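You operate a simulated robot arm through the tools that you are given. There is no shell and no other tool. Be economical: measure what you need, move in short steps, check, and stop when the job is done.

You run a simulated two-armed robot. Do the job below in one go: nothing can be reset, and whatever is moved stays where it is left.

TASK
Sand the plain core's burr off and fit it on the rewind shaft.
Fine: air the shaft; the sanding block goes back. What is to be rubbed or washed off counts as gone when no trace of it is left.

It is judged by the outcome, as a careful person would: the job done as asked, and still so three seconds after it is handed in. It fails if anything else is knocked over, pushed out of place, dropped, spilled or broken.

THE ROBOT
Two 7-joint arms with two-finger parallel grippers on one trunk, on a base that drives. Base frame: it is fixed to the floor where the robot stands at the start and does not move with it; the origin is under the middle of the robot, x ahead of it, y to its left, z up. Readings come in mm, rad, newtons and seconds.
The left shoulder is at the start at [70, 163, 1170], the right one opposite. With the tool pointing down near the work surface each hand reaches from about 400 to 880 mm from the robot's upright axis, wherever it stands, measured 20 degrees to its own side. Places, roughly: motor switch [200, -900, 800]; plate of the rewind shaft [400, -1100, 900]; rewind air valve [200, -1100, 800]; unwind air valve [200, -1500, 800]. Payload 3.43 kg a hand.
The TCP of each hand is the grasp point between the finger pads, 34 mm short of the fingertips. In the tool frame z runs along the fingers and y along their closing line. Largest opening 128 mm; finger width 24, thickness 12; the body of the gripper, 48 by 130 mm, starts 96 mm behind the TCP.
Orientation is that of the tool frame in the base frame, as a unit quaternion [x, y, z, w]. With the fingers straight down and closing along the base's y, the tool's x points along the base's -x, its y along +y and its z along -z.

THE INTERFACE
- The arms move only by the tool jog_arm. It takes "left_plan", "right_plan" or both (then of equal length, played together; a hand with none holds still); each is a list of rows, each a list of 7 numbers: the opening, from 0 (shut) to 1 (fully open), then the shift along the tool's x, y, z in m, then the turn, a rotation vector about the tool's x, y, z in rad. In form: [[hand, tx, ty, tz, ax, ay, az], ...]. A call has 1 to 20 rows; each row shifts and turns the commanded pose from where the row before left it, along the tool's axes as they then stand. Each row takes 0.2 s and may step no farther than 50 mm and 0.15 rad from the row before; otherwise, or with a gripper value out of range, the whole call is refused. A pose out of reach is approached as far as the arm can. The call stops where the force on the tool passes 90 N (or 10 N more than at its start, if that is more) or the arm is blocked; 0.2 s more then pass. Each finger travels about 153 mm/s and halts on what it meets, pressing with about 41 N; the grip force reading is that of the motor and also rises with nothing between the fingers. The clock runs only during rows and for 0.2 s after the last one: add rows that do not move to give the fingers time. The reply holds the time, the measured pose of the TCP, the force on the tool along the base axes, the opening and the grip force, in the units named above and with some noise, with the torque about the TCP (base axes, N m) and any sound that the robot's microphone picked up.
- Cameras (640 x 400 px; columns grow to the right, rows downward): "scene" is now at [126.5, -50.2, 1405.7]; the picture's right is [-0.55, -0.84, 0.00], its down [-0.41, 0.27, -0.87] and it looks along [0.73, -0.48, -0.49] (base axes); focal length 242 px, centre (320, 200). "left" rides on the left gripper at [76, 11, -160] in its tool frame; the picture's right is [-0.15, 0.99, 0.00], its down [-0.88, -0.13, -0.46] and it looks along [-0.45, -0.07, 0.89] (tool axes); focal length 234 px, centre (320, 200). "right" rides on the right gripper at [76, -11, -160] in its tool frame; the picture's right is [0.15, 0.99, 0.00], its down [-0.88, 0.13, -0.46] and it looks along [-0.45, 0.07, 0.89] (tool axes); focal length 234 px, centre (320, 200). There is no depth. A picture from a camera that has moved, and an enlarged one, comes with that camera's place and axes in the base frame and with its lens.
- get_image(camera): a new picture of that camera. It takes no simulated time.
- move_column(by): slides the trunk up (or, below 0, down) by that many mm; the arms and the scene camera ride with it, the base frame stays. It gives what a move gives, with no picture.
- drive_base(legs): drives the robot by 1 to 6 legs, each [ahead, left, turn to the left] in mm, mm and rad, along the robot's own axes; the way and the turn of a leg run together, so that a leg with both is an arc; at most 1500 mm and 3.142 rad a leg. The arms and the cameras ride along, it lands a little off, and it stops where it bumps. It gives what a move gives.
- aim_head(pan, tilt): turns the head with the scene camera to pan (to the left, within 1.501 rad either way) and tilt (down, from -0.506 to 1.204), counted from straight ahead of the robot. It gives what a move gives.
- zoom(camera, box): a new picture of the part [left, top, right, bottom] of that camera's present view, enlarged. It takes no simulated time.
- close_job(): hands the job in; it is judged then, once.

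Work in short steps. Places have to be worked out from the pictures, the camera data and where the tool is seen: move nearer, look again, correct. Check each grasp and each placing, and mend what went wrong. You have 120 turns and 88 pictures in all, those below and enlarged ones among them. Open the grippers and draw the arms clear of the work before you hand the job in, unless the task says otherwise; then end with one line.

The tools are called after "Call:" as a command line: name --argument value ..., lists and objects as JSON in quotes. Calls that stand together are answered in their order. jog_arm: Moves the arms, as the interface text tells. Its arguments: {"type":"object","properties":{"left_plan":{"type":"array","items":{"type":"array","items":{"type":"number"}}},"right_plan":{"type":"array","items":{"type":"array","items":{"type":"number"}}}},"required":[]} The other tools are called the same way: move_column (by) slides the trunk up or down; drive_base (legs) drives the base; aim_head (pan, tilt) turns the head that bears the scene camera; get_image (camera) takes a picture; zoom (camera, box) takes an enlarged picture of a part of a camera's view; close_job () hands the job in.

At the start:

```text
time_s: 0.0
left_tcp_pos: [520.4, -46.6, 1296.4]
left_ee_rot: [-0.001, 1.0, -0.001, 0.0]
left_ft_force: [-0.2, -0.2, -0.2]
left_ft_torque: [0.0, -0.01, -0.03]
left_finger_gap: 128.1
left_gripper_force: 0.1
right_tcp_pos: [321.8, -499.6, 1297.0]
right_ee_rot: [0.001, 1.0, 0.001, 0.0]
right_ft_force: [0.5, 0.8, 0.8]
right_ft_torque: [0.02, 0.02, 0.01]
right_finger_gap: 128.1
right_gripper_force: 0.1
trunk travel left (down, up): [-650.0, 290.0]
robot x, y, heading: [0.7, 0.0, 0.004]
head pan, tilt: [-0.581, 0.51]
```

scene: 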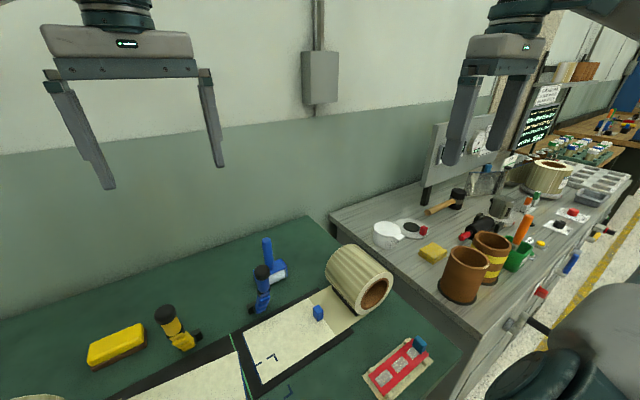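
right: 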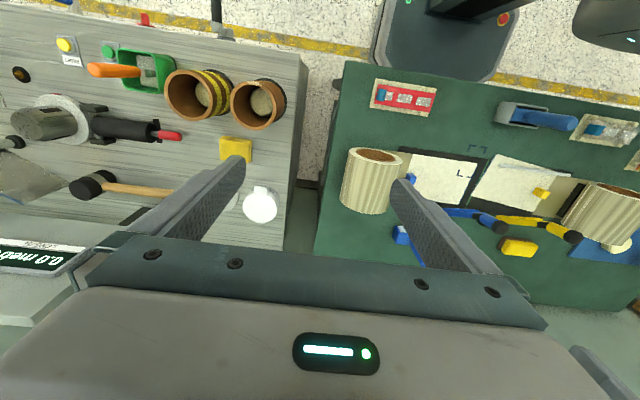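
left: 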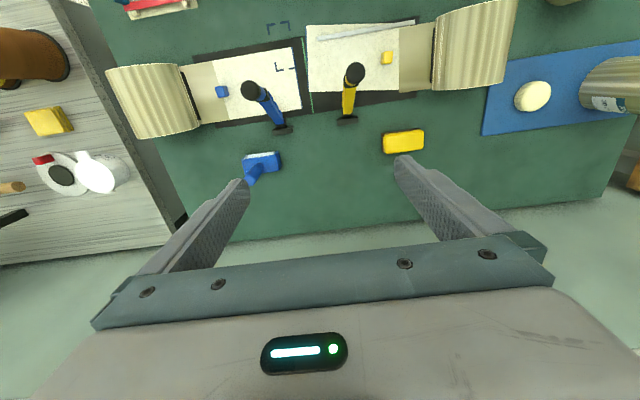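

The right bench holds two cores, a yellow block and more. I take a closer look to the right before driving.

Call:
aim_head --pan -1.1 --tilt 0.5

Call:
get_image --camera "scene"

Call:
zoom --camera "scene" --box '[150, 100, 450, 290]'

```text
time_s: 0.9
left_tcp_pos: [519.3, -46.2, 1297.2]
left_ee_rot: [-0.001, 1.0, 0.0, 0.0]
left_ft_force: [-0.2, -0.6, -0.6]
left_ft_torque: [0.0, 0.03, 0.02]
left_finger_gap: 128.1
left_gripper_force: 0.0
right_tcp_pos: [322.6, -498.8, 1297.7]
right_ee_rot: [0.0, 1.0, 0.0, 0.001]
right_ft_force: [-0.2, -0.1, 0.4]
right_ft_torque: [0.01, 0.0, 0.01]
right_finger_gap: 127.9
right_gripper_force: 0.0
trunk travel left (down, up): [-650.0, 290.0]
robot x, y, heading: [-0.3, 1.6, -0.004]
head pan, tilt: [-1.1, 0.499]
```

```text
84 pictures are left
camera scene: at [92.0, -81.4, 1406.6], right [-0.89, -0.45, 0.0], down [-0.22, 0.43, -0.88], along [0.4, -0.78, -0.48], focal length 242 px, centre (320, 200)
```

scene: 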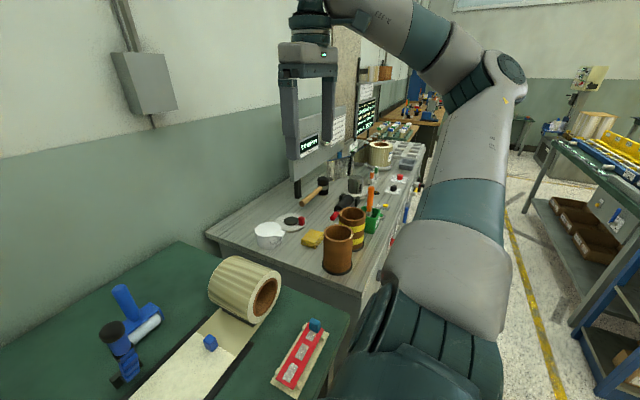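

```text
2.11 times, centred on (300, 195) of scene
camera zoom: at [92.0, -81.4, 1406.6], right [-0.89, -0.45, 0.0], down [-0.22, 0.43, -0.88], along [0.4, -0.78, -0.48], focal length 511 px, centre (362, 210)
```

zoom: 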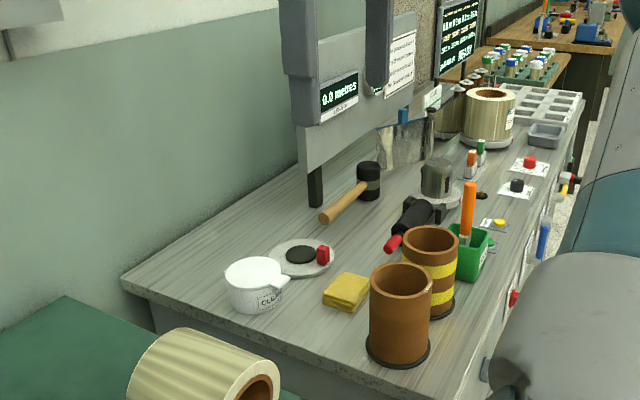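

I back off first, then go right along the bench.

Call:
drive_base --legs '[[-350, 0, 0], [0, -850, 0]]'

Call:
aim_head --pan -0.2 --tilt 0.6

Call:
get_image --camera "scene"

Call:
get_image --camera "right"

```text
time_s: 7.3
left_tcp_pos: [167.3, -892.1, 1296.7]
left_ee_rot: [0.0, 1.0, 0.0, -0.001]
left_ft_force: [-1.0, 0.0, -0.6]
left_ft_torque: [-0.01, -0.02, -0.02]
left_finger_gap: 127.9
left_gripper_force: 0.0
right_tcp_pos: [-29.8, -1344.5, 1298.0]
right_ee_rot: [0.0, 1.0, 0.0, 0.001]
right_ft_force: [0.7, -0.5, -0.4]
right_ft_torque: [0.01, 0.0, 0.02]
right_finger_gap: 128.3
right_gripper_force: 0.1
trunk travel left (down, up): [-650.0, 290.0]
robot x, y, heading: [-355.6, -844.4, -0.001]
head pan, tilt: [-1.1, 0.499]
```

```text
time_s: 8.5
left_tcp_pos: [168.3, -892.0, 1297.0]
left_ee_rot: [-0.001, 1.0, 0.0, 0.0]
left_ft_force: [-0.3, -0.4, 0.3]
left_ft_torque: [0.0, 0.02, 0.01]
left_finger_gap: 127.8
left_gripper_force: 0.0
right_tcp_pos: [-30.5, -1344.6, 1297.8]
right_ee_rot: [0.001, 1.0, 0.001, 0.0]
right_ft_force: [0.5, 0.1, -0.7]
right_ft_torque: [-0.01, 0.04, -0.03]
right_finger_gap: 127.8
right_gripper_force: 0.2
trunk travel left (down, up): [-650.0, 290.0]
robot x, y, heading: [-353.0, -843.0, 0.0]
head pan, tilt: [-0.201, 0.6]
```

```text
82 pictures are left
camera scene: at [-214.6, -863.7, 1397.5], right [-0.2, -0.98, 0.0], down [-0.55, 0.11, -0.82], along [0.81, -0.17, -0.57], focal length 242 px, centre (320, 200)
```

scene: 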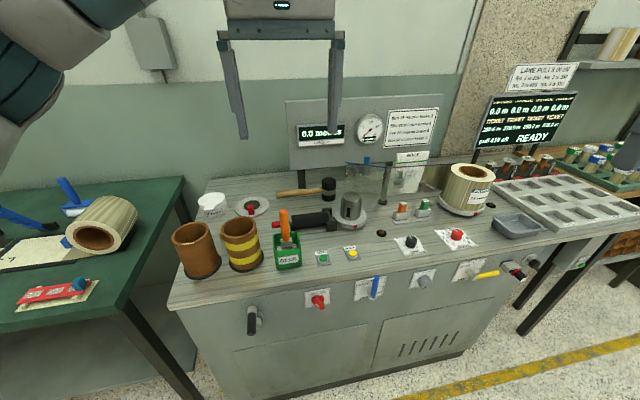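

```text
81 pictures are left
camera right: at [-106.6, -1355.0, 1457.6], right [-0.15, 0.99, 0.0], down [0.88, 0.13, 0.46], along [0.45, 0.07, -0.89], focal length 234 px, centre (320, 200)
```

right: 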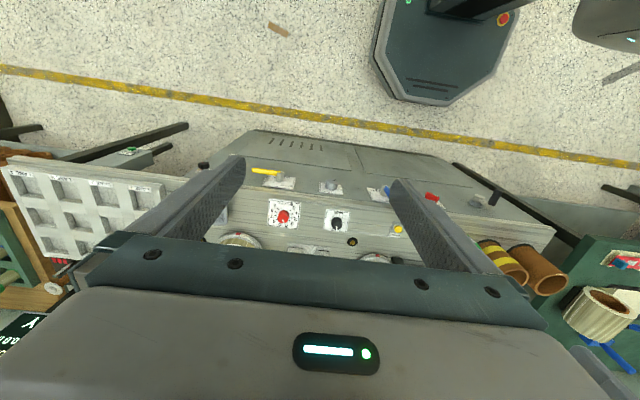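

A good overview. I zoom on the left half and right half of the bench.

Call:
zoom --camera "scene" --box '[160, 160, 400, 310]'

Call:
zoom --camera "scene" --box '[320, 120, 560, 300]'

Call:
zoom --camera "scene" --box '[280, 50, 600, 170]'

```text
2.67 times, centred on (280, 235) of scene
camera zoom: at [-214.6, -863.7, 1397.5], right [-0.2, -0.98, 0.0], down [-0.55, 0.11, -0.82], along [0.81, -0.17, -0.57], focal length 647 px, centre (427, 107)
```

zoom: 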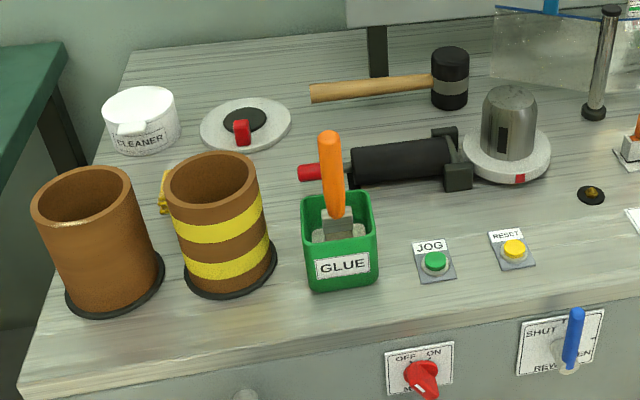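

```text
2.22 times, centred on (440, 210) of scene
camera zoom: at [-214.6, -863.7, 1397.5], right [-0.2, -0.98, 0.0], down [-0.55, 0.11, -0.82], along [0.81, -0.17, -0.57], focal length 539 px, centre (53, 178)
```

zoom: 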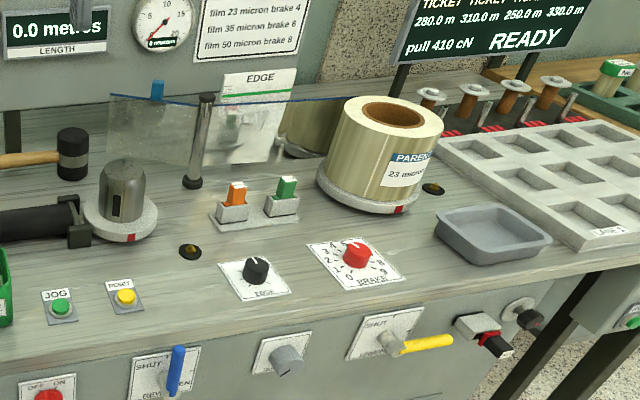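

```text
2.00 times, centred on (440, 110) of scene
camera zoom: at [-214.6, -863.7, 1397.5], right [-0.2, -0.98, 0.0], down [-0.55, 0.11, -0.82], along [0.81, -0.17, -0.57], focal length 485 px, centre (80, 380)
```

zoom: 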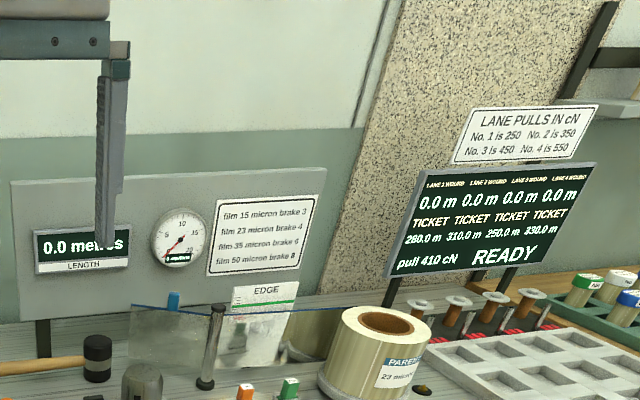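

Plain core is near (281,-632), shaft near (416,-1103). I drive nearer and look at the left items with the left camera.

Call:
drive_base --legs '[[235, 0, 0]]'

Call:
aim_head --pan 0.45 --tilt 0.85

Call:
get_image --camera "left"

Call:
get_image --camera "scene"

```text
time_s: 10.3
left_tcp_pos: [412.6, -896.5, 1298.0]
left_ee_rot: [0.003, 1.0, 0.0, 0.001]
left_ft_force: [-0.6, 0.1, 0.2]
left_ft_torque: [0.01, -0.02, 0.04]
left_finger_gap: 128.0
left_gripper_force: 0.0
right_tcp_pos: [211.6, -1347.2, 1297.9]
right_ee_rot: [0.004, 1.0, 0.001, 0.0]
right_ft_force: [0.1, 0.4, -1.2]
right_ft_torque: [0.01, 0.02, 0.02]
right_finger_gap: 128.1
right_gripper_force: 0.1
trunk travel left (down, up): [-650.0, 290.0]
robot x, y, heading: [-105.3, -844.0, -0.007]
head pan, tilt: [-0.201, 0.6]
```

```text
time_s: 11.3
left_tcp_pos: [412.8, -894.4, 1297.1]
left_ee_rot: [0.003, 1.0, 0.0, 0.001]
left_ft_force: [0.3, -0.3, -0.9]
left_ft_torque: [0.03, 0.03, -0.02]
left_finger_gap: 128.1
left_gripper_force: 0.1
right_tcp_pos: [212.7, -1347.4, 1297.6]
right_ee_rot: [0.003, 1.0, 0.0, -0.001]
right_ft_force: [-0.1, 0.9, 0.2]
right_ft_torque: [0.03, -0.01, -0.01]
right_finger_gap: 128.0
right_gripper_force: 0.1
trunk travel left (down, up): [-650.0, 290.0]
robot x, y, heading: [-108.6, -844.8, -0.009]
head pan, tilt: [0.45, 0.85]
```

```text
77 pictures are left
camera left: at [337.5, -884.8, 1456.1], right [0.15, 0.99, 0.0], down [0.88, -0.13, 0.46], along [0.45, -0.07, -0.89], focal length 234 px, centre (320, 200)
```

left: 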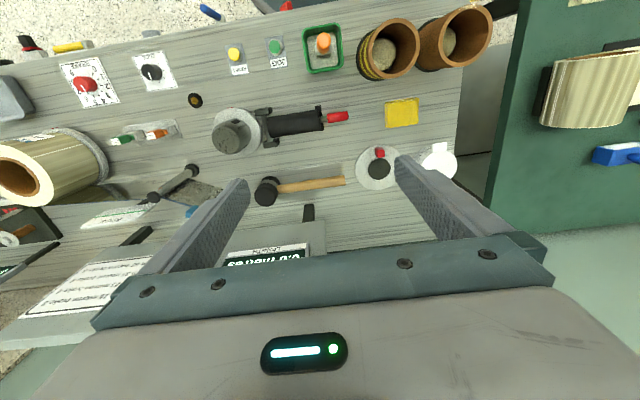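

```text
76 pictures are left
camera scene: at [14.7, -813.5, 1376.7], right [0.43, -0.9, 0.0], down [-0.68, -0.32, -0.66], along [0.6, 0.28, -0.75], focal length 242 px, centre (320, 200)
```

scene: 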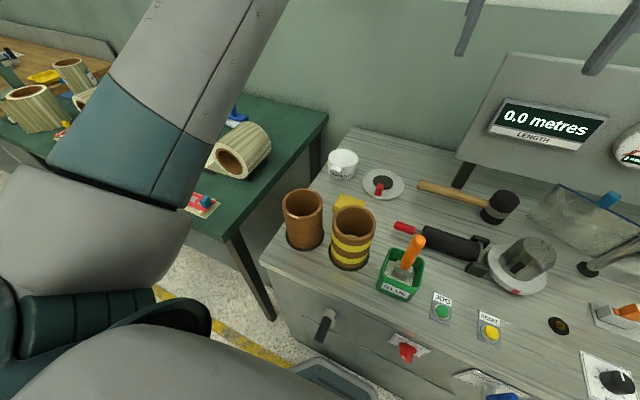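

Zooming on the cores and candidate sanding items.

Call:
zoom --camera "left" --box '[330, 0, 510, 115]'

Call:
zoom --camera "scene" --box '[260, 140, 420, 300]'

Call:
zoom --camera "left" --box '[200, 80, 460, 240]'

```text
3.48 times, centred on (420, 58) of left
camera zoom: at [337.5, -884.8, 1456.1], right [0.15, 0.99, 0.0], down [0.88, -0.13, 0.46], along [0.45, -0.07, -0.89], focal length 814 px, centre (-28, 696)
```

zoom: 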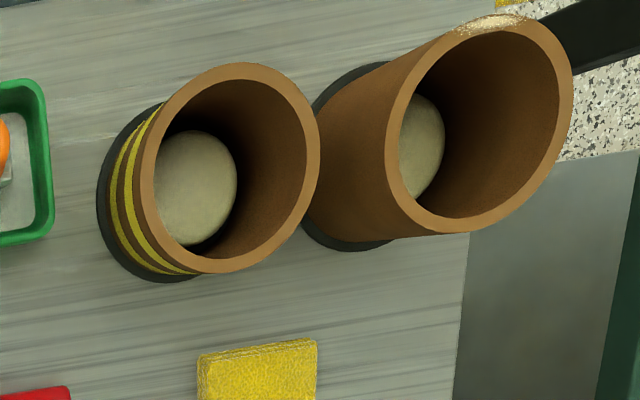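

```text
2.50 times, centred on (340, 220) of scene
camera zoom: at [14.7, -813.5, 1376.7], right [0.43, -0.9, 0.0], down [-0.68, -0.32, -0.66], along [0.6, 0.28, -0.75], focal length 606 px, centre (270, 150)
```

zoom: 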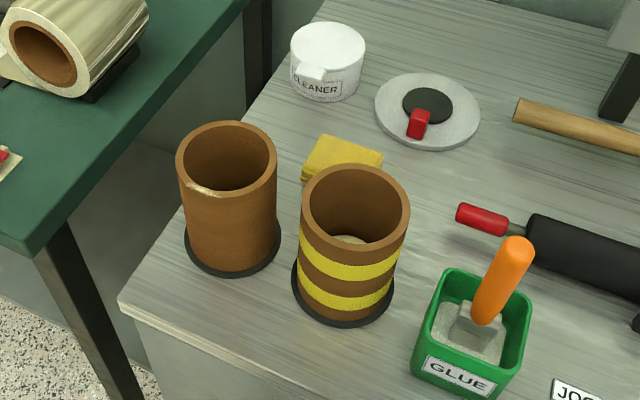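

```text
2.46 times, centred on (330, 160) of left
camera zoom: at [337.5, -884.8, 1456.1], right [0.15, 0.99, 0.0], down [0.88, -0.13, 0.46], along [0.45, -0.07, -0.89], focal length 576 px, centre (295, 298)
```

zoom: 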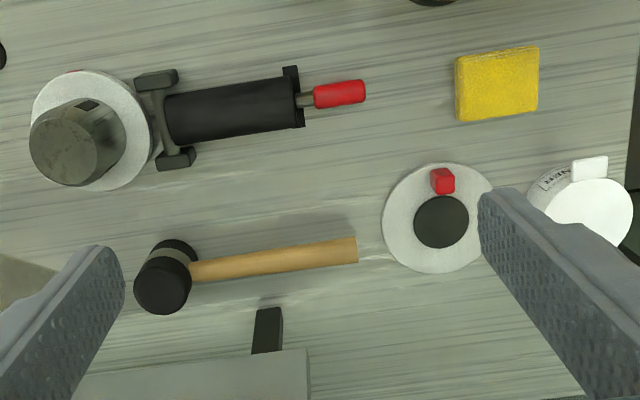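

The burr is on the plain core's top rim, toward -x. Now I need to identify the sanding block; I look at the right end and the yellow item.

Call:
zoom --camera "scene" --box '[310, 180, 380, 225]'

Call:
aim_head --pan -0.7 --tilt 0.75

Call:
get_image --camera "scene"

Call:
get_image --camera "right"

```text
8.89 times, centred on (345, 202) of scene
camera zoom: at [14.7, -813.5, 1376.7], right [0.43, -0.9, 0.0], down [-0.68, -0.32, -0.66], along [0.6, 0.28, -0.75], focal length 2156 px, centre (98, 178)
```

zoom: 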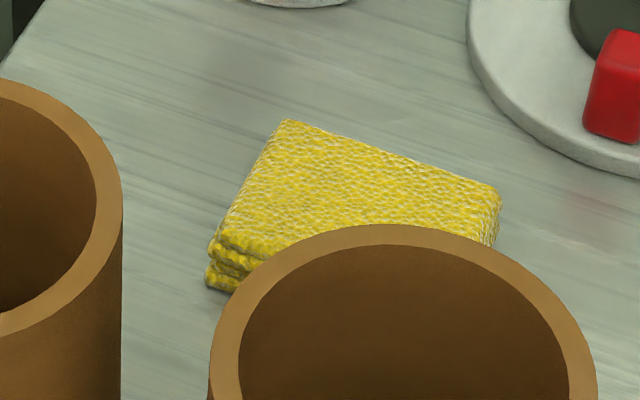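

```text
time_s: 12.7
left_tcp_pos: [413.0, -895.9, 1296.2]
left_ee_rot: [0.002, 1.0, 0.0, 0.0]
left_ft_force: [0.2, -0.6, 0.0]
left_ft_torque: [0.02, 0.0, -0.01]
left_finger_gap: 128.1
left_gripper_force: 0.1
right_tcp_pos: [212.3, -1346.1, 1298.3]
right_ee_rot: [0.004, 1.0, 0.001, 0.0]
right_ft_force: [0.1, 0.2, -0.3]
right_ft_torque: [0.04, 0.01, 0.01]
right_finger_gap: 127.7
right_gripper_force: 0.1
trunk travel left (down, up): [-650.0, 290.0]
robot x, y, heading: [-109.6, -847.9, -0.007]
head pan, tilt: [-0.7, 0.75]
```

```text
71 pictures are left
camera scene: at [7.5, -900.7, 1384.6], right [-0.65, -0.76, 0.0], down [-0.52, 0.44, -0.73], along [0.56, -0.47, -0.68], focal length 242 px, centre (320, 200)
```

scene: 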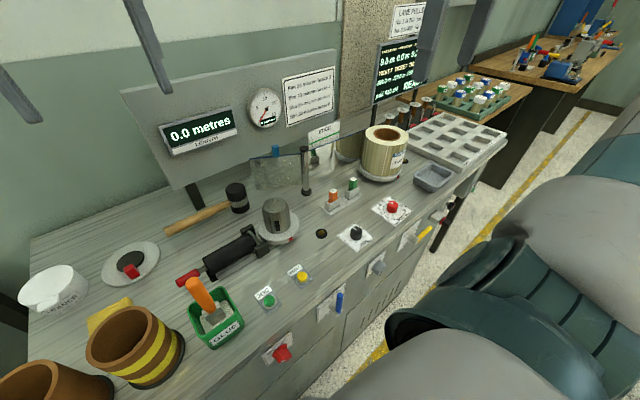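

```text
70 pictures are left
camera right: at [136.1, -1357.1, 1457.7], right [-0.14, 0.99, 0.0], down [0.88, 0.12, 0.46], along [0.45, 0.06, -0.89], focal length 234 px, centre (320, 200)
```

right: 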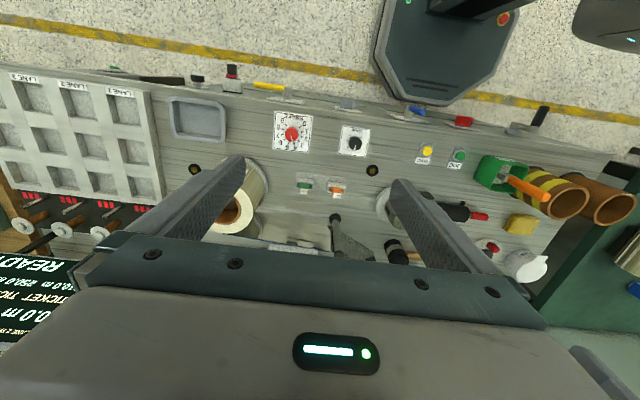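

The yellow item is a folded cloth. I zoom on the other candidates.

Call:
zoom --camera "scene" --box '[310, 160, 430, 250]'

Call:
zoom --camera "right" --box '[160, 50, 320, 150]'

Call:
zoom --camera "scene" --box '[20, 220, 260, 380]'

```text
4.44 times, centred on (370, 205) of scene
camera zoom: at [7.5, -900.7, 1384.6], right [-0.65, -0.76, 0.0], down [-0.52, 0.44, -0.73], along [0.56, -0.47, -0.68], focal length 1078 px, centre (98, 178)
```

zoom: 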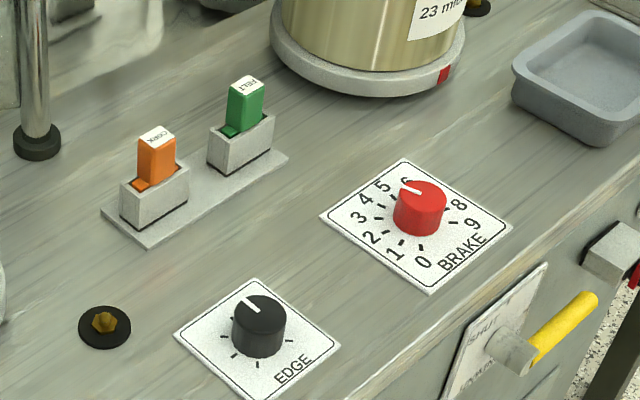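

```text
4.00 times, centred on (240, 100) of right
camera zoom: at [136.1, -1357.1, 1457.7], right [-0.14, 0.99, 0.0], down [0.88, 0.12, 0.46], along [0.45, 0.06, -0.89], focal length 937 px, centre (640, 600)
```

zoom: 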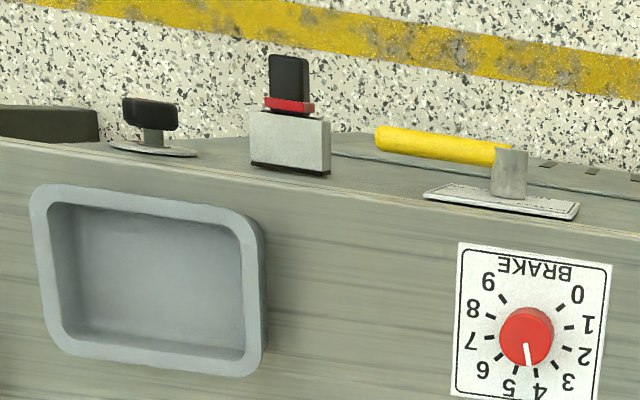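

```text
2.50 times, centred on (140, 300) of scene
camera zoom: at [7.5, -900.7, 1384.6], right [-0.65, -0.76, 0.0], down [-0.52, 0.44, -0.73], along [0.56, -0.47, -0.68], focal length 606 px, centre (770, -50)
```

zoom: 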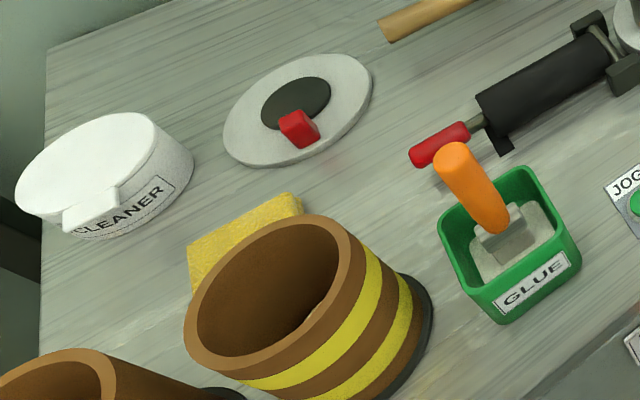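

Those look like brake pads. I check the item hanging on the bench's front left.

Call:
zoom --camera "right" --box '[400, 90, 640, 290]'

Call:
aim_head --pan 0.4 --tilt 1.1

Call:
get_image --camera "scene"

```text
2.00 times, centred on (520, 190) of right
camera zoom: at [136.1, -1357.1, 1457.7], right [-0.14, 0.99, 0.0], down [0.88, 0.12, 0.46], along [0.45, 0.06, -0.89], focal length 468 px, centre (-80, 220)
```

zoom: 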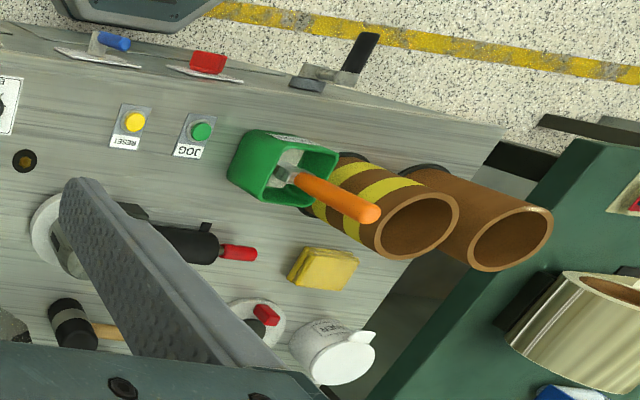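

```text
time_s: 14.1
left_tcp_pos: [413.5, -896.4, 1295.7]
left_ee_rot: [0.002, 1.0, 0.0, 0.0]
left_ft_force: [-0.1, 0.0, 0.9]
left_ft_torque: [-0.02, 0.0, 0.02]
left_finger_gap: 128.1
left_gripper_force: 0.2
right_tcp_pos: [213.7, -1347.6, 1296.5]
right_ee_rot: [0.003, 1.0, 0.001, 0.001]
right_ft_force: [0.5, 0.7, -0.1]
right_ft_torque: [0.01, 0.02, -0.02]
right_finger_gap: 127.8
right_gripper_force: 0.1
trunk travel left (down, up): [-650.0, 290.0]
robot x, y, heading: [-107.1, -846.6, -0.006]
head pan, tilt: [0.4, 1.1]
```

```text
65 pictures are left
camera scene: at [2.7, -822.8, 1358.9], right [0.38, -0.92, 0.0], down [-0.82, -0.34, -0.45], along [0.42, 0.17, -0.89], focal length 242 px, centre (320, 200)
```

scene: 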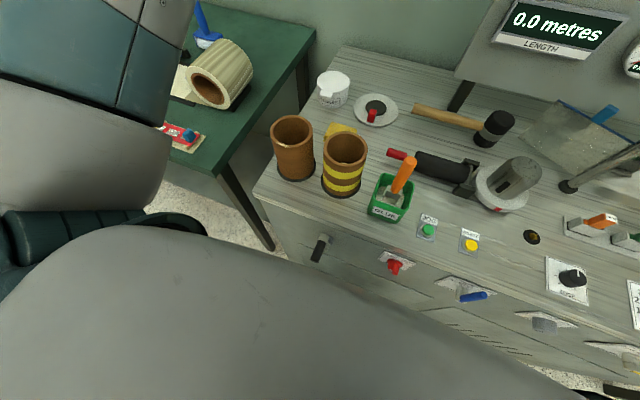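

No sanding block on this bench evidently; the yellow/brown block on the green table is a candidate. I go back to look there.

Call:
drive_base --legs '[[-250, 0, 0], [0, 750, 0]]'

Call:
aim_head --pan 0.0 --tilt 0.7

Call:
get_image --camera "scene"

```text
time_s: 19.4
left_tcp_pos: [165.8, -173.8, 1295.9]
left_ee_rot: [0.006, 1.0, 0.0, 0.0]
left_ft_force: [-1.5, -1.1, 0.6]
left_ft_torque: [0.0, 0.02, 0.03]
left_finger_gap: 127.9
left_gripper_force: 0.0
right_tcp_pos: [-37.5, -623.7, 1296.5]
right_ee_rot: [0.007, 1.0, 0.0, 0.001]
right_ft_force: [-0.4, -0.5, -0.8]
right_ft_torque: [-0.01, -0.02, -0.01]
right_finger_gap: 128.2
right_gripper_force: 0.1
trunk travel left (down, up): [-650.0, 290.0]
robot x, y, heading: [-350.3, -120.7, -0.015]
head pan, tilt: [0.4, 1.1]
```

```text
time_s: 20.3
left_tcp_pos: [165.1, -173.7, 1297.2]
left_ee_rot: [0.006, 1.0, -0.001, 0.0]
left_ft_force: [0.9, 0.3, -0.2]
left_ft_torque: [0.03, 0.04, -0.01]
left_finger_gap: 128.0
left_gripper_force: 0.0
right_tcp_pos: [-37.6, -623.8, 1296.9]
right_ee_rot: [0.008, 1.0, 0.0, 0.0]
right_ft_force: [0.6, 0.5, 0.0]
right_ft_torque: [0.01, 0.0, 0.01]
right_finger_gap: 128.2
right_gripper_force: 0.0
trunk travel left (down, up): [-650.0, 290.0]
robot x, y, heading: [-351.0, -121.8, -0.013]
head pan, tilt: [0.0, 0.7]
```

```text
64 pictures are left
camera scene: at [-217.7, -122.1, 1388.8], right [-0.01, -1.0, 0.0], down [-0.64, 0.01, -0.76], along [0.76, -0.01, -0.64], focal length 242 px, centre (320, 200)
```

scene: 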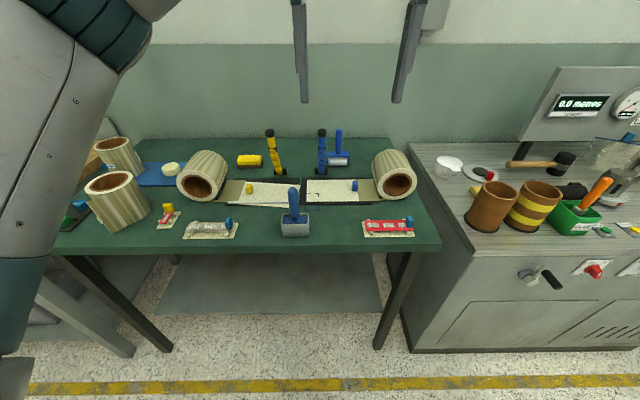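

Call:
zoom --camera "scene" --box '[220, 120, 440, 250]'

Call:
zoom --camera "scene" --box '[50, 120, 270, 250]'

```text
2.91 times, centred on (330, 185) of scene
camera zoom: at [-217.7, -122.1, 1388.8], right [-0.01, -1.0, 0.0], down [-0.64, 0.01, -0.76], along [0.76, -0.01, -0.64], focal length 706 px, centre (291, 244)
```

zoom: 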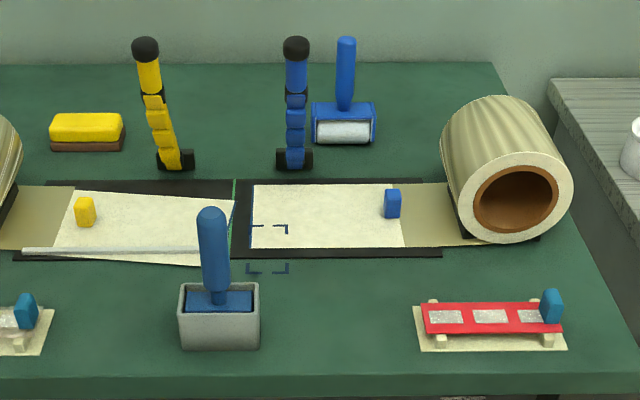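

```text
2.91 times, centred on (160, 185) of scene
camera zoom: at [-217.7, -122.1, 1388.8], right [-0.01, -1.0, 0.0], down [-0.64, 0.01, -0.76], along [0.76, -0.01, -0.64], focal length 706 px, centre (786, 244)
```

zoom: 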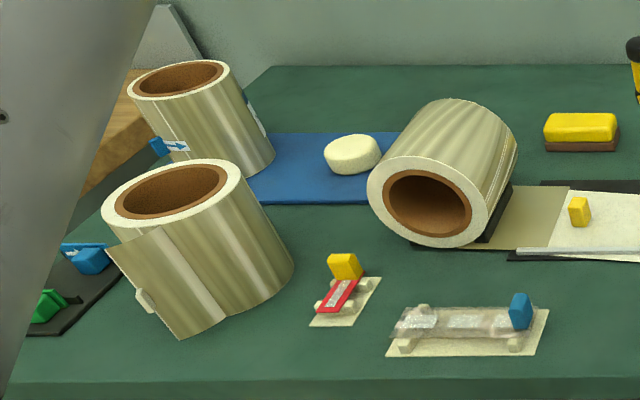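

The yellow block with the brown (abrasive) underside at about (623,152) looks like the sanding block. I drive in front of it to look closely.

Call:
drive_base --legs '[[320, 120, 0.013]]'

Call:
aim_head --pan 0.2 --tilt 0.8

Call:
get_image --camera "left"

Call:
zoom --camera "scene" --box '[160, 20, 480, 220]'

```text
time_s: 22.5
left_tcp_pos: [485.0, -40.7, 1296.4]
left_ee_rot: [-0.003, 1.0, 0.001, 0.001]
left_ft_force: [0.3, -0.4, 0.4]
left_ft_torque: [-0.02, -0.03, -0.04]
left_finger_gap: 128.1
left_gripper_force: 0.1
right_tcp_pos: [290.6, -494.5, 1296.6]
right_ee_rot: [-0.003, 1.0, 0.0, 0.001]
right_ft_force: [0.0, -0.2, 0.7]
right_ft_torque: [0.01, 0.01, -0.01]
right_finger_gap: 128.0
right_gripper_force: 0.1
trunk travel left (down, up): [-650.0, 290.0]
robot x, y, heading: [-35.6, 7.7, 0.005]
head pan, tilt: [0.0, 0.7]
```

```text
time_s: 23.3
left_tcp_pos: [486.6, -41.9, 1296.1]
left_ee_rot: [-0.003, 1.0, 0.0, 0.0]
left_ft_force: [-0.2, 0.6, 1.2]
left_ft_torque: [-0.02, -0.02, -0.03]
left_finger_gap: 127.9
left_gripper_force: 0.0
right_tcp_pos: [291.8, -494.2, 1297.3]
right_ee_rot: [-0.003, 1.0, 0.0, 0.001]
right_ft_force: [0.1, 0.0, 0.7]
right_ft_torque: [0.0, 0.01, -0.02]
right_finger_gap: 128.0
right_gripper_force: 0.0
trunk travel left (down, up): [-650.0, 290.0]
robot x, y, heading: [-29.8, 2.2, 0.006]
head pan, tilt: [0.201, 0.799]
```

```text
61 pictures are left
camera left: at [411.1, -30.6, 1455.8], right [0.14, 0.99, 0.0], down [0.88, -0.13, 0.46], along [0.45, -0.06, -0.89], focal length 234 px, centre (320, 200)
```

left: 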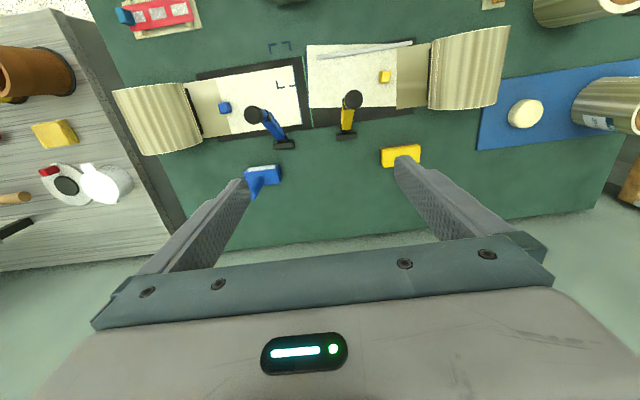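

```text
2.00 times, centred on (320, 120) of scene
camera zoom: at [96.4, 19.5, 1380.6], right [0.2, -0.98, 0.0], down [-0.7, -0.15, -0.7], along [0.68, 0.14, -0.72], focal length 485 px, centre (320, 360)
```

zoom: 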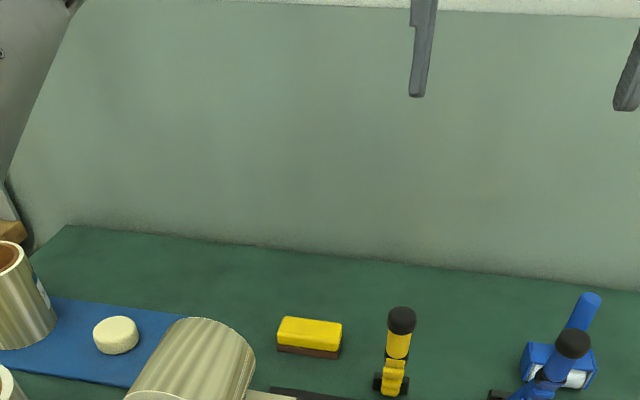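

The sanding block is at about (612,144), long along y, ~45 wide in x. I move the left hand above it and turn it 90° so the fingers close along x.

Call:
jog_arm --left_plan '[[1, -0.0252, 0.0372, 0.038, 0, 0, 0], [1, -0.0252, 0.0372, 0.038, 0, 0, 0], [1, -0.0252, 0.0372, 0.038, 0, 0, 0], [1, -0.0252, 0.0372, 0.038, 0, 0, 0], [1, -0.0252, 0.0372, 0.038, 0, 0, 0], [1, 0, 0, 0, 0, 0, 0.1428], [1, 0, 0, 0, 0, 0, 0.1428], [1, 0, 0, 0, 0, 0, 0.1428], [1, 0, 0, 0, 0, 0, 0.1428], [1, 0, 0, 0, 0, 0, 0.1428], [1, 0, 0, 0, 0, 0, 0.1428], [1, 0, 0, 0, 0, 0, 0.1428], [1, 0, 0, 0, 0, 0, 0.1428], [1, 0, 0, 0, 0, 0, 0.1428], [1, 0, 0, 0, 0, 0, 0.1428], [1, 0, 0, 0, 0, 0, 0.1428]]'

Call:
get_image --camera "left"

Call:
zoom --camera "scene" --box '[200, 60, 440, 210]'

```text
refused: row 1 steps farther than a row can; nothing moved
```

```text
59 pictures are left
camera left: at [411.1, -30.6, 1455.8], right [0.14, 0.99, 0.0], down [0.88, -0.13, 0.46], along [0.45, -0.06, -0.89], focal length 234 px, centre (320, 200)
```

left: 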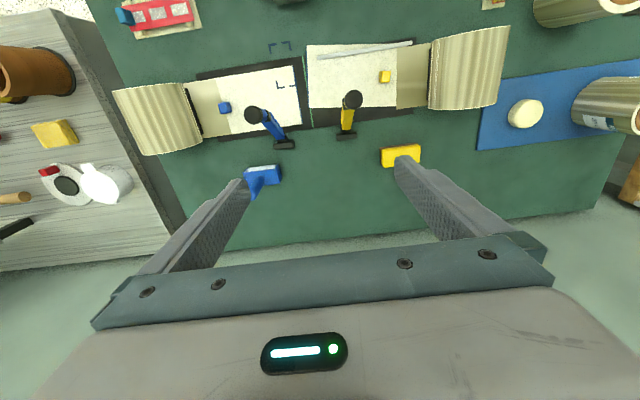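

```text
2.67 times, centred on (320, 135) of scene
camera zoom: at [96.4, 19.5, 1380.6], right [0.2, -0.98, 0.0], down [-0.7, -0.15, -0.7], along [0.68, 0.14, -0.72], focal length 647 px, centre (320, 373)
```

zoom: 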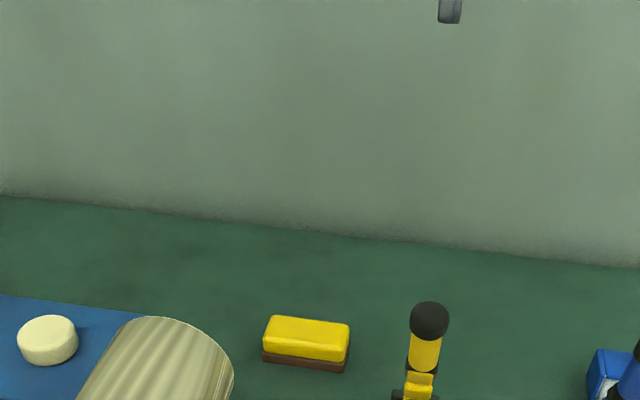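

Too large a step; I split it in six rows and go to above (617,144).

Call:
jog_arm --left_plan '[[1, -0.0217, 0.031, 0.0317, 0, 0, 0], [1, -0.0217, 0.031, 0.0317, 0, 0, 0], [1, -0.0217, 0.031, 0.0317, 0, 0, 0], [1, -0.0217, 0.031, 0.0317, 0, 0, 0], [1, -0.0217, 0.031, 0.0317, 0, 0, 0], [1, -0.0217, 0.031, 0.0317, 0, 0, 0], [1, 0, 0, 0, 0, 0, 0.1428], [1, 0, 0, 0, 0, 0, 0.1428], [1, 0, 0, 0, 0, 0, 0.1428], [1, 0, 0, 0, 0, 0, 0.1428], [1, 0, 0, 0, 0, 0, 0.1428], [1, 0, 0, 0, 0, 0, 0.1428], [1, 0, 0, 0, 0, 0, 0.1428], [1, 0, 0, 0, 0, 0, 0.1428], [1, 0, 0, 0, 0, 0, 0.1428], [1, 0, 0, 0, 0, 0, 0.1428], [1, 0, 0, 0, 0, 0, 0.1428]]'

Call:
get_image --camera "left"

```text
time_s: 26.9
left_tcp_pos: [465.0, 87.1, 1097.1]
left_ee_rot: [0.668, 0.744, 0.001, 0.001]
left_ft_force: [-0.8, 0.2, 0.0]
left_ft_torque: [-0.02, -0.04, -0.03]
left_finger_gap: 128.1
left_gripper_force: 0.1
left hand out of reach, approached as far as the arm can: row 13, 14, 15, 16, 17
right_tcp_pos: [289.9, -495.1, 1297.2]
right_ee_rot: [-0.003, 1.0, 0.0, 0.001]
right_ft_force: [-0.3, -0.1, 0.2]
right_ft_torque: [0.0, -0.01, -0.03]
right_finger_gap: 127.9
right_gripper_force: 0.1
trunk travel left (down, up): [-650.0, 290.0]
robot x, y, heading: [-32.8, 7.5, 0.006]
head pan, tilt: [0.201, 0.799]
```

```text
57 pictures are left
camera left: at [466.9, 162.7, 1257.6], right [1.0, -0.04, 0.0], down [-0.04, -0.89, 0.45], along [-0.01, -0.45, -0.89], focal length 234 px, centre (320, 200)
```

left: 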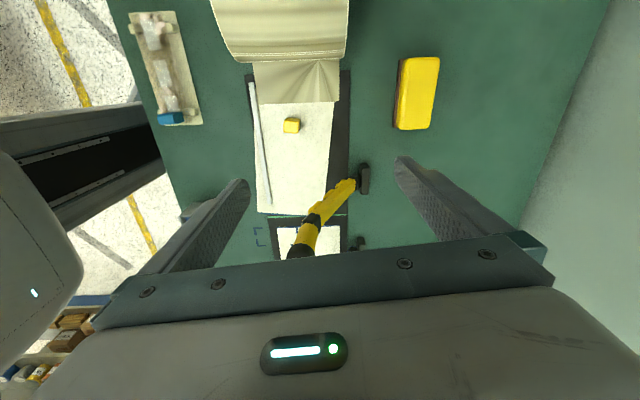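

That wrist direction limits reach. I turn back and try the opposite direction.

Call:
jog_arm --left_plan '[[1, 0, 0, 0, 0, 0, -0.1428], [1, 0, 0, 0, 0, 0, -0.1428], [1, 0, 0, 0, 0, 0, -0.1428], [1, 0, 0, 0, 0, 0, -0.1428], [1, 0, 0, 0, 0, 0, -0.1428], [1, 0, 0, 0, 0, 0, -0.1428], [1, 0, 0, 0, 0, 0, -0.1428], [1, 0, 0, 0, 0, 0, -0.1428], [1, 0, 0, 0, 0, 0, -0.1428], [1, 0, 0, 0, 0, 0, -0.1428], [1, 0, 0, 0, 0, 0, -0.1428], [1, 0, 0, 0, 0, 0, -0.1428], [1, 0, 0, 0, 0, 0, -0.1428], [1, 0, 0, 0, 0, 0, -0.1428], [1, 0, 0, 0, 0, 0, -0.1428]]'

```text
time_s: 29.4
left_tcp_pos: [441.8, 81.3, 1100.1]
left_ee_rot: [-0.066, 0.998, 0.0, -0.013]
left_ft_force: [-58.5, 1.0, 18.0]
left_ft_torque: [-1.31, 0.15, -4.2]
left_finger_gap: 122.7
left_gripper_force: 0.1
right_tcp_pos: [281.9, -493.0, 1300.7]
right_ee_rot: [-0.002, 1.0, -0.001, 0.003]
right_ft_force: [0.7, 0.3, -0.6]
right_ft_torque: [-0.03, 0.09, 0.0]
right_finger_gap: 128.6
right_gripper_force: 0.1
trunk travel left (down, up): [-650.0, 290.0]
robot x, y, heading: [-38.1, -3.0, 0.002]
head pan, tilt: [0.201, 0.799]
stopped in row 12 (left hand): the force on the tool passed its limit (the readings are from after the stop); the commanded pose is now the measured one
```

Contact at mid-air; I look where.

Call:
get_image --camera "scene"

Call:
get_image --camera "left"

```text
56 pictures are left
camera scene: at [85.8, 20.1, 1382.1], right [0.2, -0.98, 0.0], down [-0.7, -0.15, -0.7], along [0.69, 0.14, -0.71], focal length 242 px, centre (320, 200)
```

scene: 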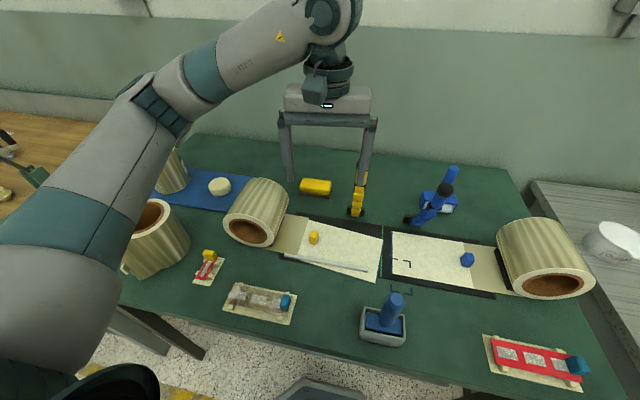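

```text
55 pictures are left
camera left: at [370.9, 83.9, 1260.8], right [0.01, 1.0, 0.0], down [0.9, -0.01, 0.43], along [0.43, -0.01, -0.9], focal length 234 px, centre (320, 200)
```

left: 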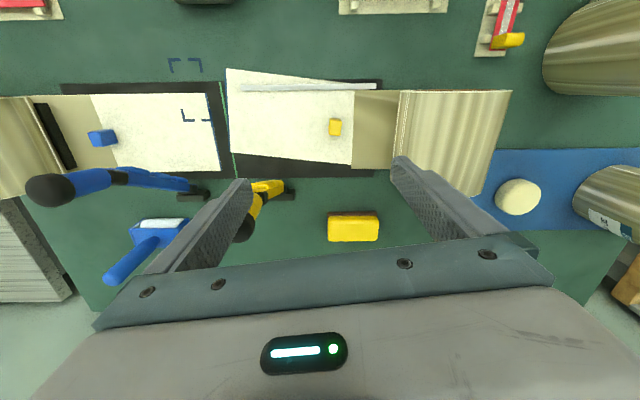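

The finger met the head of the leaning yellow knife. I back off toward -x and up, then check it.

Call:
jog_arm --left_plan '[[1, 0.02, 0, 0, 0, 0, 0], [1, 0.03, 0, -0.02, 0, 0, 0], [1, 0, 0, -0.045, 0, 0, 0], [1, 0, 0, -0.045, 0, 0, 0], [1, 0, 0, -0.045, 0, 0, 0]]'

Call:
get_image --camera "scene"

Call:
get_image --camera "left"

```text
time_s: 30.6
left_tcp_pos: [402.2, 76.2, 1251.1]
left_ee_rot: [-0.077, 0.997, 0.002, -0.009]
left_ft_force: [-0.2, -0.9, 0.5]
left_ft_torque: [-0.01, -0.07, -0.01]
left_finger_gap: 128.1
left_gripper_force: 0.0
right_tcp_pos: [285.3, -495.5, 1298.4]
right_ee_rot: [-0.002, 1.0, 0.0, 0.002]
right_ft_force: [-0.6, -1.4, -0.1]
right_ft_torque: [0.0, -0.05, 0.02]
right_finger_gap: 127.9
right_gripper_force: 0.0
trunk travel left (down, up): [-650.0, 290.0]
robot x, y, heading: [-35.9, 1.1, 0.001]
head pan, tilt: [0.201, 0.799]
```

```text
54 pictures are left
camera scene: at [91.4, 18.8, 1380.8], right [0.2, -0.98, 0.0], down [-0.7, -0.15, -0.7], along [0.68, 0.14, -0.72], focal length 242 px, centre (320, 200)
```

scene: 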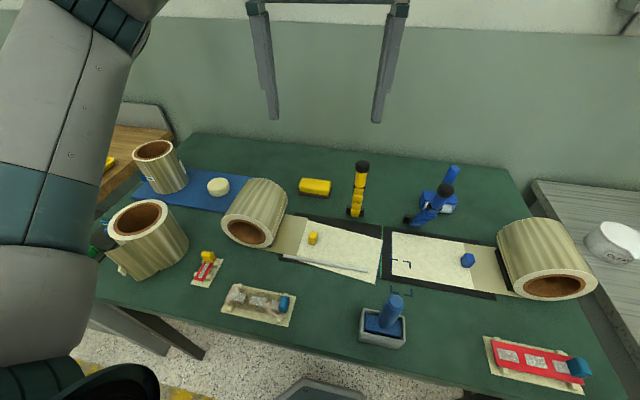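

```text
53 pictures are left
camera left: at [330.5, 75.4, 1411.6], right [-0.01, 1.0, 0.0], down [0.9, 0.01, 0.44], along [0.44, 0.01, -0.9], focal length 234 px, centre (320, 200)
```

left: 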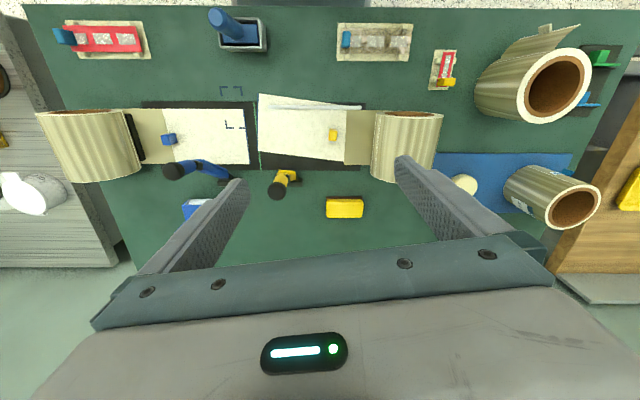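

I compare the knife to its earlier look.

Call:
zoom --camera "scene" --box '[280, 120, 480, 245]'

```text
3.20 times, centred on (380, 182) of scene
camera zoom: at [91.4, 18.8, 1380.8], right [0.2, -0.98, 0.0], down [-0.7, -0.15, -0.7], along [0.68, 0.14, -0.72], focal length 776 px, centre (128, 256)
```

zoom: 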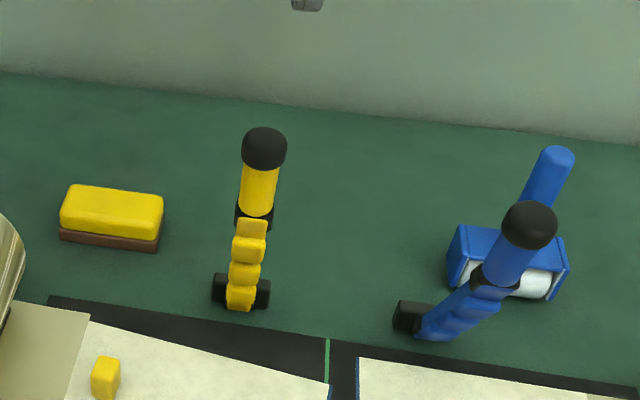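

The knife's foot is unmoved but its hinged arm was swung ~35 mm toward +x at the head. I'll put it back: close the left fingers, go behind the head and draw it gently to -x.

Call:
jog_arm --left_plan '[[0, 0, 0, -0.02, 0, 0, 0.077], [0, 0, 0, -0.02, 0, 0, 0.077], [0, -0.04, -0.016, 0, 0, 0, 0], [0, -0.04, -0.016, 0, 0, 0, 0], [0, -0.04, -0.016, 0, 0, 0, 0], [0, -0.03, -0.015, 0, 0, 0, 0], [0, 0, 0, 0, 0, 0, 0]]'

Call:
get_image --camera "left"

```text
time_s: 32.2
left_tcp_pos: [558.7, 16.3, 1286.7]
left_ee_rot: [0.0, 1.0, 0.002, -0.01]
left_ft_force: [-0.1, 0.5, 0.3]
left_ft_torque: [0.01, 0.01, 0.01]
left_finger_gap: 0.1
left_gripper_force: 33.2
right_tcp_pos: [287.4, -493.3, 1297.8]
right_ee_rot: [-0.001, 1.0, 0.001, 0.002]
right_ft_force: [-0.5, -0.4, -0.2]
right_ft_torque: [0.0, -0.03, 0.04]
right_finger_gap: 128.0
right_gripper_force: 0.1
trunk travel left (down, up): [-650.0, 290.0]
robot x, y, heading: [-32.5, 4.4, 0.011]
head pan, tilt: [0.201, 0.799]
```

```text
51 pictures are left
camera left: at [487.3, 26.5, 1446.9], right [0.15, 0.99, 0.0], down [0.89, -0.13, 0.44], along [0.43, -0.06, -0.9], focal length 234 px, centre (320, 200)
```

left: 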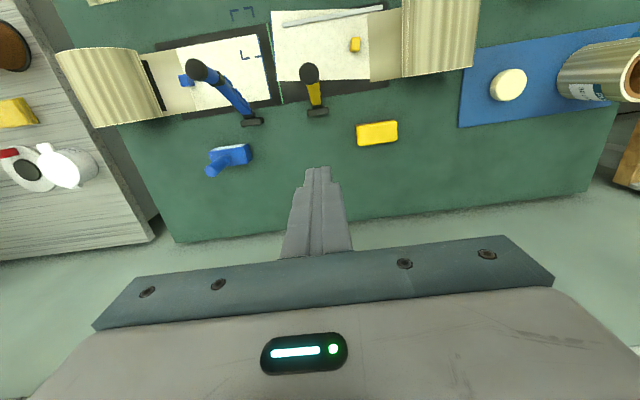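

Head is at about (470,15,1092). I descend behind it at x≈555 and then draw to -x.

Call:
jog_arm --left_plan '[[0, 0, 0, 0.045, 0, 0, 0], [0, 0, 0, 0.045, 0, 0, 0], [0, 0, 0, 0.045, 0, 0, 0], [0, 0, 0, 0.04, 0, 0, 0], [0, 0.03, 0, 0, 0, 0, 0], [0, 0.025, 0, 0, 0, 0, 0], [0, 0.01, 0, 0, 0, 0, 0], [0, 0.01, 0, 0, 0, 0, 0], [0, 0, 0, 0, 0, 0, 0]]'

Call:
zoom --camera "scene" --box '[280, 120, 480, 245]'

```text
time_s: 34.2
left_tcp_pos: [481.0, 10.8, 1113.4]
left_ee_rot: [-0.001, 1.0, 0.001, -0.011]
left_ft_force: [0.9, -0.4, -0.3]
left_ft_torque: [0.03, -0.05, -0.01]
left_finger_gap: 0.0
left_gripper_force: 32.9
right_tcp_pos: [289.0, -495.4, 1296.3]
right_ee_rot: [-0.002, 1.0, 0.0, 0.0]
right_ft_force: [0.1, -0.7, -0.5]
right_ft_torque: [0.0, 0.01, -0.02]
right_finger_gap: 127.9
right_gripper_force: 0.1
trunk travel left (down, up): [-650.0, 290.0]
robot x, y, heading: [-35.0, 1.7, 0.005]
head pan, tilt: [0.201, 0.799]
```

```text
3.20 times, centred on (380, 182) of scene
camera zoom: at [94.6, 19.1, 1380.6], right [0.2, -0.98, 0.0], down [-0.7, -0.15, -0.7], along [0.68, 0.14, -0.72], focal length 776 px, centre (128, 256)
```

zoom: 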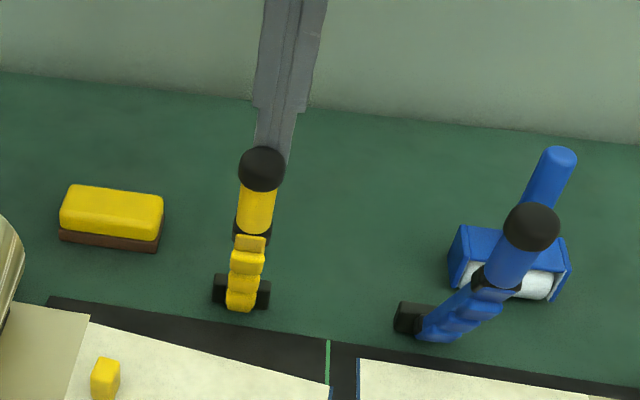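

It follows the finger and stays. Target head row is ~189 in this zoom (now 168); about 18 mm more.

Call:
jog_arm --left_plan '[[0, 0.009, 0, 0, 0, 0, 0], [0, 0.009, 0, 0, 0, 0, 0], [0, 0, 0, 0, 0, 0, 0]]'

Call:
zoom --camera "scene" --box '[280, 120, 480, 245]'

```text
time_s: 35.0
left_tcp_pos: [462.5, 13.2, 1114.6]
left_ee_rot: [0.0, 1.0, 0.002, -0.012]
left_ft_force: [0.9, 0.1, -0.3]
left_ft_torque: [0.0, 0.02, 0.02]
left_finger_gap: 0.0
left_gripper_force: 32.6
right_tcp_pos: [289.2, -494.8, 1298.0]
right_ee_rot: [-0.002, 1.0, 0.0, -0.001]
right_ft_force: [-0.3, 0.2, -0.5]
right_ft_torque: [0.01, 0.0, 0.01]
right_finger_gap: 128.2
right_gripper_force: 0.0
trunk travel left (down, up): [-650.0, 290.0]
robot x, y, heading: [-39.1, 6.4, 0.007]
head pan, tilt: [0.201, 0.799]
```

```text
3.20 times, centred on (380, 182) of scene
camera zoom: at [94.3, 19.1, 1380.6], right [0.2, -0.98, 0.0], down [-0.7, -0.15, -0.7], along [0.68, 0.14, -0.72], focal length 776 px, centre (128, 256)
```

zoom: 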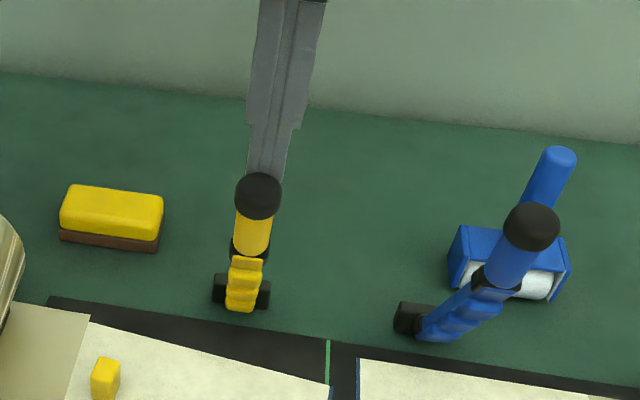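

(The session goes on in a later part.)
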